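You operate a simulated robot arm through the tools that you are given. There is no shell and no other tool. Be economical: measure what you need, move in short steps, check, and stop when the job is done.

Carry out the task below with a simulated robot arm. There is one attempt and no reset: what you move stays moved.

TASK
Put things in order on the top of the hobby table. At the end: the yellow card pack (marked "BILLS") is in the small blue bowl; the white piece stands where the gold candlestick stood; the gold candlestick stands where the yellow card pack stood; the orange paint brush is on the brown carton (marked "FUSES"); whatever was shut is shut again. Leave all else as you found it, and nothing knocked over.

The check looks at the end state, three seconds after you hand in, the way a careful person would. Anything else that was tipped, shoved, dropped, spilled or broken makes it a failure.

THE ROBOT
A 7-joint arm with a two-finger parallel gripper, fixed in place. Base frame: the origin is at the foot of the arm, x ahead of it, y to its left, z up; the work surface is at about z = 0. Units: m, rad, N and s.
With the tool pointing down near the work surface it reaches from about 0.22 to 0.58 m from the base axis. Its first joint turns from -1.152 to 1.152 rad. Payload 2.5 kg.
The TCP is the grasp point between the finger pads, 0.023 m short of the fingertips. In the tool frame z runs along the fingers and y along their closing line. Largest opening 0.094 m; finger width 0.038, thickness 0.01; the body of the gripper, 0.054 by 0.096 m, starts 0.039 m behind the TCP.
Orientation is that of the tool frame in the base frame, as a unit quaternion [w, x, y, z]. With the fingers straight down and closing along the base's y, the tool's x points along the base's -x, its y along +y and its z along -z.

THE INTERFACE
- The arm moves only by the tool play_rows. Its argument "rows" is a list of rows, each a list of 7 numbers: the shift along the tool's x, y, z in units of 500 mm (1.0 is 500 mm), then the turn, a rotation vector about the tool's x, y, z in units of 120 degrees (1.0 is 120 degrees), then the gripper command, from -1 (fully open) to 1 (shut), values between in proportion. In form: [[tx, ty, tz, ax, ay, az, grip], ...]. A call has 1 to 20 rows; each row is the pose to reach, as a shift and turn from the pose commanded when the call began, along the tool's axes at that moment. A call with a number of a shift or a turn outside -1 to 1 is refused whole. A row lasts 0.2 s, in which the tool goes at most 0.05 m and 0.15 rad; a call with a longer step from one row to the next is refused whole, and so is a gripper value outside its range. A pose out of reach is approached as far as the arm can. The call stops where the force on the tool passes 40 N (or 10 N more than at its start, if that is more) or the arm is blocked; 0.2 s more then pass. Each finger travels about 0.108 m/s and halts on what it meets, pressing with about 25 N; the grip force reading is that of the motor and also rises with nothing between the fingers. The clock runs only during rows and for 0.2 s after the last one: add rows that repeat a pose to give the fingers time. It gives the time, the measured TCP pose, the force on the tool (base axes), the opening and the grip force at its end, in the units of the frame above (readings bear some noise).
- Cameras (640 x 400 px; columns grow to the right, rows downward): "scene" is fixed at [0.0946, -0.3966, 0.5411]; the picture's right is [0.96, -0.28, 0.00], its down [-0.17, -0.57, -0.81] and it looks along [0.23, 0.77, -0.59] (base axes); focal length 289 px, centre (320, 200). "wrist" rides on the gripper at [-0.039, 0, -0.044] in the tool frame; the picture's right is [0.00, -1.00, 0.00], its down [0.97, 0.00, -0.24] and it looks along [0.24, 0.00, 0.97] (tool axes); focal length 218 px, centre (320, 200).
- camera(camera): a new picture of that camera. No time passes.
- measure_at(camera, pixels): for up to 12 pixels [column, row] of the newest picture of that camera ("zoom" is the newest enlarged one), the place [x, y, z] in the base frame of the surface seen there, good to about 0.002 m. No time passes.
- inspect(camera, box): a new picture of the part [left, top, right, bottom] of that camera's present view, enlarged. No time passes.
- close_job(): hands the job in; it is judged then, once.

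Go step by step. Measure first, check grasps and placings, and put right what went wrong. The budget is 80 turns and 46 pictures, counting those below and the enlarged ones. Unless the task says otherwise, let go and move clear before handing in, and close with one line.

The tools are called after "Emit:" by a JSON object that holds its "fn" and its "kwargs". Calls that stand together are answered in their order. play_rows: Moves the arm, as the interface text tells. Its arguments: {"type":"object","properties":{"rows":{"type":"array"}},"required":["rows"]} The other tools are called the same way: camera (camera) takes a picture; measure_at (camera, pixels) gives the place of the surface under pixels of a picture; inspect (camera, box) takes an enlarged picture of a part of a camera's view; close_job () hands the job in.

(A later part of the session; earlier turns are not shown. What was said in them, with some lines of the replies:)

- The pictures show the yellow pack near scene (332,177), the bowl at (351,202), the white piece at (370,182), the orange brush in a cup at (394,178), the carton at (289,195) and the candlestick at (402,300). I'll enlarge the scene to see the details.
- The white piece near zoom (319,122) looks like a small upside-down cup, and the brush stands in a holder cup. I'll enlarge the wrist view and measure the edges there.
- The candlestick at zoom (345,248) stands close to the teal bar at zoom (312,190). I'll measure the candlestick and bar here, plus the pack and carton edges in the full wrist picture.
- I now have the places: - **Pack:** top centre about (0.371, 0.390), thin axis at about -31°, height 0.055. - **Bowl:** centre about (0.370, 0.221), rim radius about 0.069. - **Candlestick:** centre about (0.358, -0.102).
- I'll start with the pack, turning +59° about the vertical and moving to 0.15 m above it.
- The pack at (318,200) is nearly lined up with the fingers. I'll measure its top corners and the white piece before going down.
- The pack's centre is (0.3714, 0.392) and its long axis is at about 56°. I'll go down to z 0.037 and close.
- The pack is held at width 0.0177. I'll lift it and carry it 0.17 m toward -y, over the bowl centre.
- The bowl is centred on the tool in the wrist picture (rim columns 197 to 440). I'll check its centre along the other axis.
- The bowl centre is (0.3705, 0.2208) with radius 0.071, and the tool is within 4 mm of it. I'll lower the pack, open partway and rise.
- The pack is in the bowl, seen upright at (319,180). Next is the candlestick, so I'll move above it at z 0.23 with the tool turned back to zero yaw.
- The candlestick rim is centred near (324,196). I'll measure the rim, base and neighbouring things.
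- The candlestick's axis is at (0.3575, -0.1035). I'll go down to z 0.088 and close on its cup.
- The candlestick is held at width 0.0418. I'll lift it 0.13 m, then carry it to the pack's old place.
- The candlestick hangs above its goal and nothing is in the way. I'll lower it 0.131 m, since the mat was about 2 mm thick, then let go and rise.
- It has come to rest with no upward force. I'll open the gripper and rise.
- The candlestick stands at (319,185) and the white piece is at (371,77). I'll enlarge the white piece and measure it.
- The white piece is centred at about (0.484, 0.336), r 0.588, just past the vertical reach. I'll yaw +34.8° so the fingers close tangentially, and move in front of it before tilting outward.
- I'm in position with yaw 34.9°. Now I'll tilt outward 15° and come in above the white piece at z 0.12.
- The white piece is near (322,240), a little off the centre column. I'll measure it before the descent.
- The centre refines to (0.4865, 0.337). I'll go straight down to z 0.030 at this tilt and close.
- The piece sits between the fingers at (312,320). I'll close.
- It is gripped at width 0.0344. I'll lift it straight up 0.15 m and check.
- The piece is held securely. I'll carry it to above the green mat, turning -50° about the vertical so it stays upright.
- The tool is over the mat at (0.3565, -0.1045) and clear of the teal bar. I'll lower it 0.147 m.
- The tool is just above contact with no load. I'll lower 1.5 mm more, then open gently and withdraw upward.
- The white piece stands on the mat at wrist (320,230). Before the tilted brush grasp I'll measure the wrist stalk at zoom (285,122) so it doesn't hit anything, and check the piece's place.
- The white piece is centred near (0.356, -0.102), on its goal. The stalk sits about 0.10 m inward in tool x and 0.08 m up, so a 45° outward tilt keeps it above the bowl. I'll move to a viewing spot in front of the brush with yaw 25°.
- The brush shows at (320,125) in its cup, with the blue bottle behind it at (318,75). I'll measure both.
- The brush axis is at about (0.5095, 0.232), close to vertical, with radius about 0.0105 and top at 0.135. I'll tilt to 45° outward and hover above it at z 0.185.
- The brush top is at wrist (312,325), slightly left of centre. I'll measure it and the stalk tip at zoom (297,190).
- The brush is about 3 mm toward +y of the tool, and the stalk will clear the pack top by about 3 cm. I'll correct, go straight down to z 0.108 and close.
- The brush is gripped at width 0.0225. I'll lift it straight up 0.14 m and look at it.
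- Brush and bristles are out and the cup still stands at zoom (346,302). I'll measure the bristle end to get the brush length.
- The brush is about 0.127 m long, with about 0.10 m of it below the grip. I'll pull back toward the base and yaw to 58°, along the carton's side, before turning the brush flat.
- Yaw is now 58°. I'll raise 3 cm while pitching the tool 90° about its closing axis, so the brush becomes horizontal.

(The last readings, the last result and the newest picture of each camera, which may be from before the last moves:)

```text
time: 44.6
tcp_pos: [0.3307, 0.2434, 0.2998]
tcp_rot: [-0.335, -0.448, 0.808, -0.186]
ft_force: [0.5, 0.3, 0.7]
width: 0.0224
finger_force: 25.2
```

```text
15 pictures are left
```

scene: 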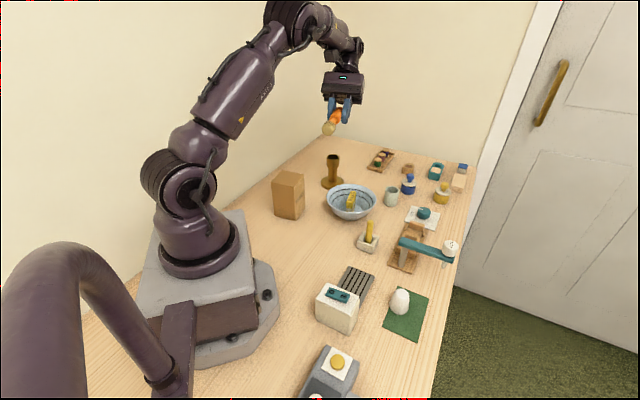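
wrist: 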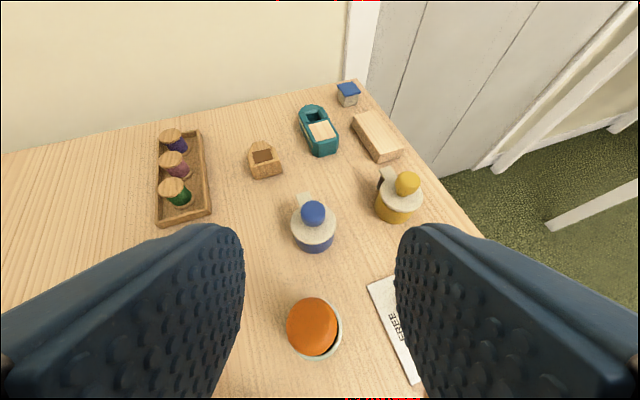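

The brush is horizontal and firmly held. I'll move sideways over the carton, then come down to z 0.19.

Emit:
{"fn": "play_rows", "kwargs": {"rows": [[-0.0064, 0.0643, -0.0064, 0, 0, 0, 1], [-0.0128, 0.1286, -0.0128, 0, 0, 0, 1], [-0.0192, 0.1929, -0.0192, 0, 0, 0, 1], [-0.0256, 0.2572, -0.0256, 0, 0, 0, 1], [-0.0645, 0.2572, 0.0133, 0, 0, 0, 1], [-0.1034, 0.2572, 0.0522, 0, 0, 0, 1], [-0.1423, 0.2572, 0.0911, 0, 0, 0, 1], [-0.1811, 0.2572, 0.13, 0, 0, 0, 1], [-0.1811, 0.2572, 0.13, 0, 0, 0, 1]]}}

Emit:
{"fn": "inspect", "kwargs": {"camera": "scene", "box": [230, 110, 370, 230]}}

```text
time: 46.6
tcp_pos: [0.2318, 0.3272, 0.1883]
tcp_rot: [-0.335, -0.448, 0.808, -0.186]
ft_force: [0.9, 0.0, 1.2]
width: 0.0223
finger_force: 25.1
```

```text
3.33 times, centred on (300, 170) of scene
```

zoom: 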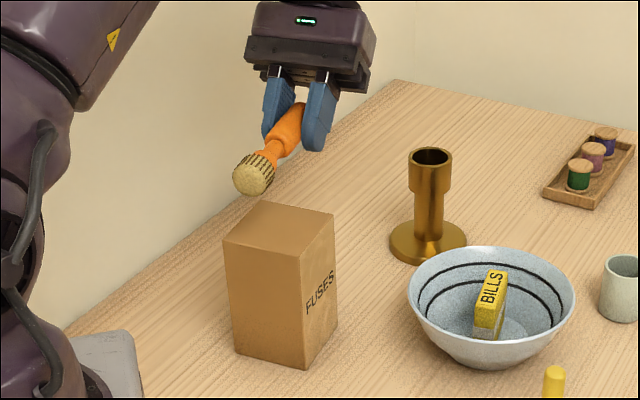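

The brush hangs over the carton at zoom (255,172). I'll measure the carton's top corners and the brush for the last alignment.

Emit:
{"fn": "measure_at", "kwargs": {"camera": "zoom", "pixels": [[264, 206], [331, 216], [294, 260], [228, 240], [255, 175], [253, 190], [275, 150], [293, 122], [317, 148], [270, 140]]}}

```text
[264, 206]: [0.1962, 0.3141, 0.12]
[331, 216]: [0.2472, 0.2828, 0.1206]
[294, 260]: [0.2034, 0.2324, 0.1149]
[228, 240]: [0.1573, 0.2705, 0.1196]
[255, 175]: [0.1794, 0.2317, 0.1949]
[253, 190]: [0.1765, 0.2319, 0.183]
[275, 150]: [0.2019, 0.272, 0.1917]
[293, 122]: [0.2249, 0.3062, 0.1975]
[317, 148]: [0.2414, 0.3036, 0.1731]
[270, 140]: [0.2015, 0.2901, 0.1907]
```

Alignment is good: the brush is level and the tool is 0.059 m outward of the carton centre. I'll lower to an axis height of about 0.136 and check the force.

Emit:
{"fn": "play_rows", "kwargs": {"rows": [[-0.02, 0, 0.02, 0, 0, 0, 1], [-0.04, 0, 0.04, 0, 0, 0, 1], [-0.06, 0, 0.06, 0, 0, 0, 1], [-0.07, 0, 0.07, 0, 0, 0, 1], [-0.0745, 0, 0.0745, 0, 0, 0, 1], [-0.0745, 0, 0.0745, 0, 0, 0, 1]]}}

Emit:
{"fn": "inspect", "kwargs": {"camera": "scene", "box": [240, 130, 340, 230]}}

```text
time: 48.0
tcp_pos: [0.2308, 0.3279, 0.1386]
tcp_rot: [-0.336, -0.447, 0.808, -0.186]
ft_force: [-0.5, 0.0, 0.6]
width: 0.0221
finger_force: 24.8
```

```text
4.00 times, centred on (290, 180) of scene
```

zoom: 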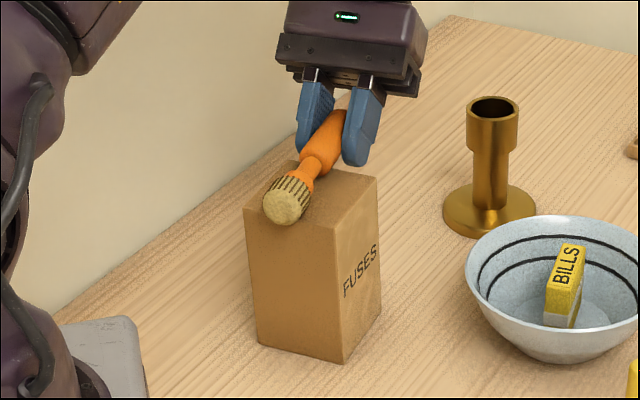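

The ferrule at (287,198) is just over the carton's near edge, and no force shows yet. I'll lower another 4 mm in small steps.

Emit:
{"fn": "play_rows", "kwargs": {"rows": [[-0.002, 0, 0.002, 0, 0, 0, 1], [-0.004, 0, 0.004, 0, 0, 0, 1], [-0.0057, 0, 0.0057, 0, 0, 0, 1], [-0.0057, 0, 0.0057, 0, 0, 0, 1]]}}

```text
time: 49.0
tcp_pos: [0.2299, 0.327, 0.133]
tcp_rot: [-0.335, -0.446, 0.809, -0.185]
ft_force: [1.1, -0.7, 6.7]
width: 0.0225
finger_force: 25.2
```

The force reads 6.7 N upward, so the brush is in contact. I'll open slowly, leaving the arm in place, and look.

Emit:
{"fn": "play_rows", "kwargs": {"rows": [[0.001, 0, -0.001, 0, 0, 0, 0.6], [0.001, 0, -0.001, 0, 0, 0, 0.5], [0.001, 0, -0.001, 0, 0, 0, 0.4], [0.001, 0, -0.001, 0, 0, 0, 0.3], [0.001, 0, -0.001, 0, 0, 0, 0.1], [0.001, 0, -0.001, 0, 0, 0, 0.1]]}}

Emit:
{"fn": "inspect", "kwargs": {"camera": "scene", "box": [240, 130, 340, 230]}}

```text
time: 50.4
tcp_pos: [0.2313, 0.3272, 0.1343]
tcp_rot: [-0.335, -0.447, 0.808, -0.185]
ft_force: [0.2, 0.1, 0.8]
width: 0.0425
finger_force: 0.1
```

```text
4.00 times, centred on (290, 180) of scene
```

zoom: 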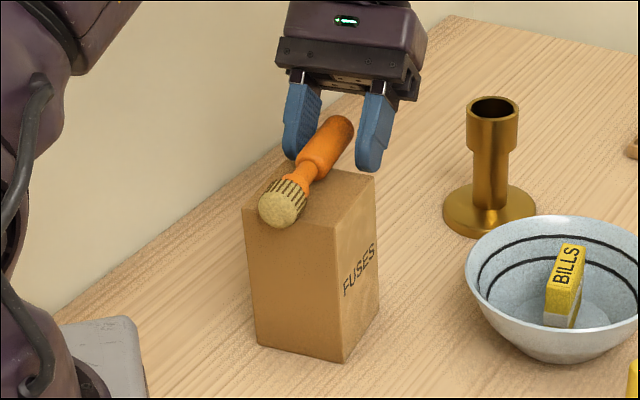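

The brush rests on the carton on its own. I'll retreat along the fingers, outward and up.

Emit:
{"fn": "play_rows", "kwargs": {"rows": [[0, 0, -0.03, 0, 0, 0, 0.1], [0, 0, -0.07, 0, 0, 0, 0.1], [0, 0, -0.12, 0, 0, 0, 0.1], [0, 0, -0.17, 0, 0, 0, 0.1], [0, 0, -0.2, 0, 0, 0, 0.1], [-0.0, 0, -0.2, 0, 0, 0, 0.1]]}}

Emit:
{"fn": "inspect", "kwargs": {"camera": "scene", "box": [240, 130, 340, 230]}}

Emit:
{"fn": "camera", "kwargs": {"camera": "wrist"}}

```text
time: 51.8
tcp_pos: [0.2631, 0.3779, 0.1944]
tcp_rot: [-0.335, -0.448, 0.808, -0.185]
ft_force: [-0.1, 0.1, 0.4]
width: 0.0424
finger_force: 0.1
out of reach, approached as far as the arm can: row 5, 6
```

```text
4.00 times, centred on (290, 180) of scene
```

zoom: 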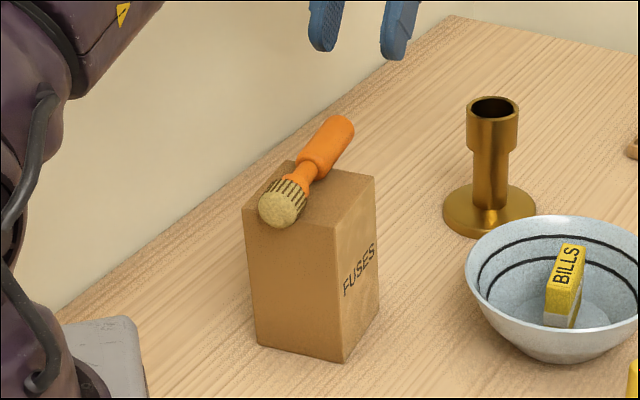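

```text
10 pictures are left
```

wrist: 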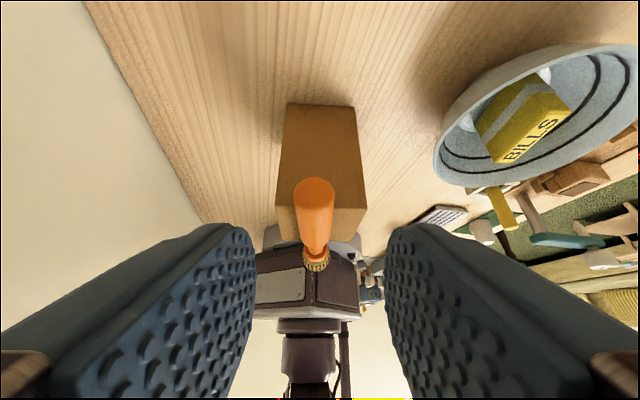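

The brush lies settled on the carton, in the same place in both scene pictures. I'll raise the arm clear and take final views.

Emit:
{"fn": "play_rows", "kwargs": {"rows": [[0.03, 0, -0.02, 0, 0, 0, 0.1], [0.07, 0, -0.04, 0, 0, 0, 0.1], [0.11, 0, -0.06, 0, 0, 0, 0.1], [0.15, 0, -0.07, 0, 0, 0, 0.1], [0.19, 0, -0.08, 0, 0, 0, 0.1], [0.19, 0, -0.08, 0, 0, 0, 0.1]]}}

Emit:
{"fn": "camera", "kwargs": {"camera": "scene"}}

Emit:
{"fn": "inspect", "kwargs": {"camera": "scene", "box": [250, 130, 480, 350]}}

```text
time: 53.2
tcp_pos: [0.2459, 0.3537, 0.2723]
tcp_rot: [-0.332, -0.448, 0.81, -0.184]
ft_force: [0.0, -0.1, 0.1]
width: 0.0423
finger_force: 0.1
out of reach, approached as far as the arm can: row 3, 4, 5, 6
```

```text
9 pictures are left
```

scene: 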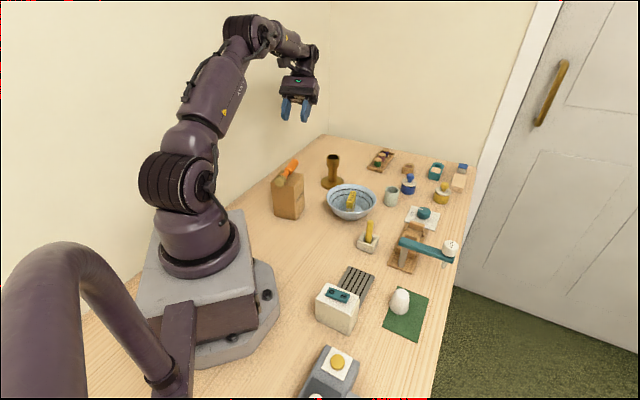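

```text
1.82 times, centred on (365, 240) of scene
```

zoom: 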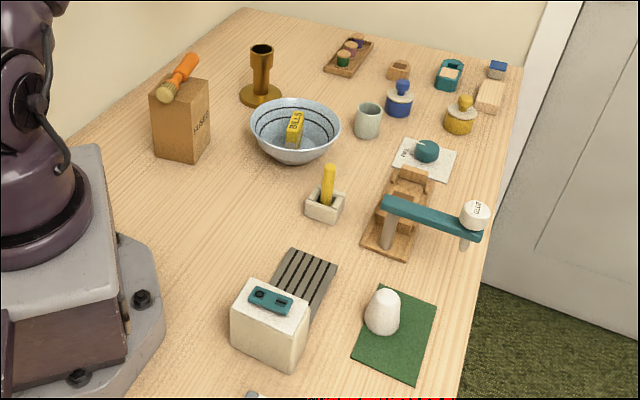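

The final views show the pack in the bowl, the candlestick where the pack stood, the white piece on the mat and the brush at rest on the carton. Everything else is as it was and nothing was opened, so I'm handing in.

Emit:
{"fn": "close_job", "kwargs": {}}

```text
The job is handed in.
```

The job is handed in: the pack is in the blue bowl, the white piece and gold candlestick stand in their new places, and the brush lies on the carton. Nothing was opened or knocked over.
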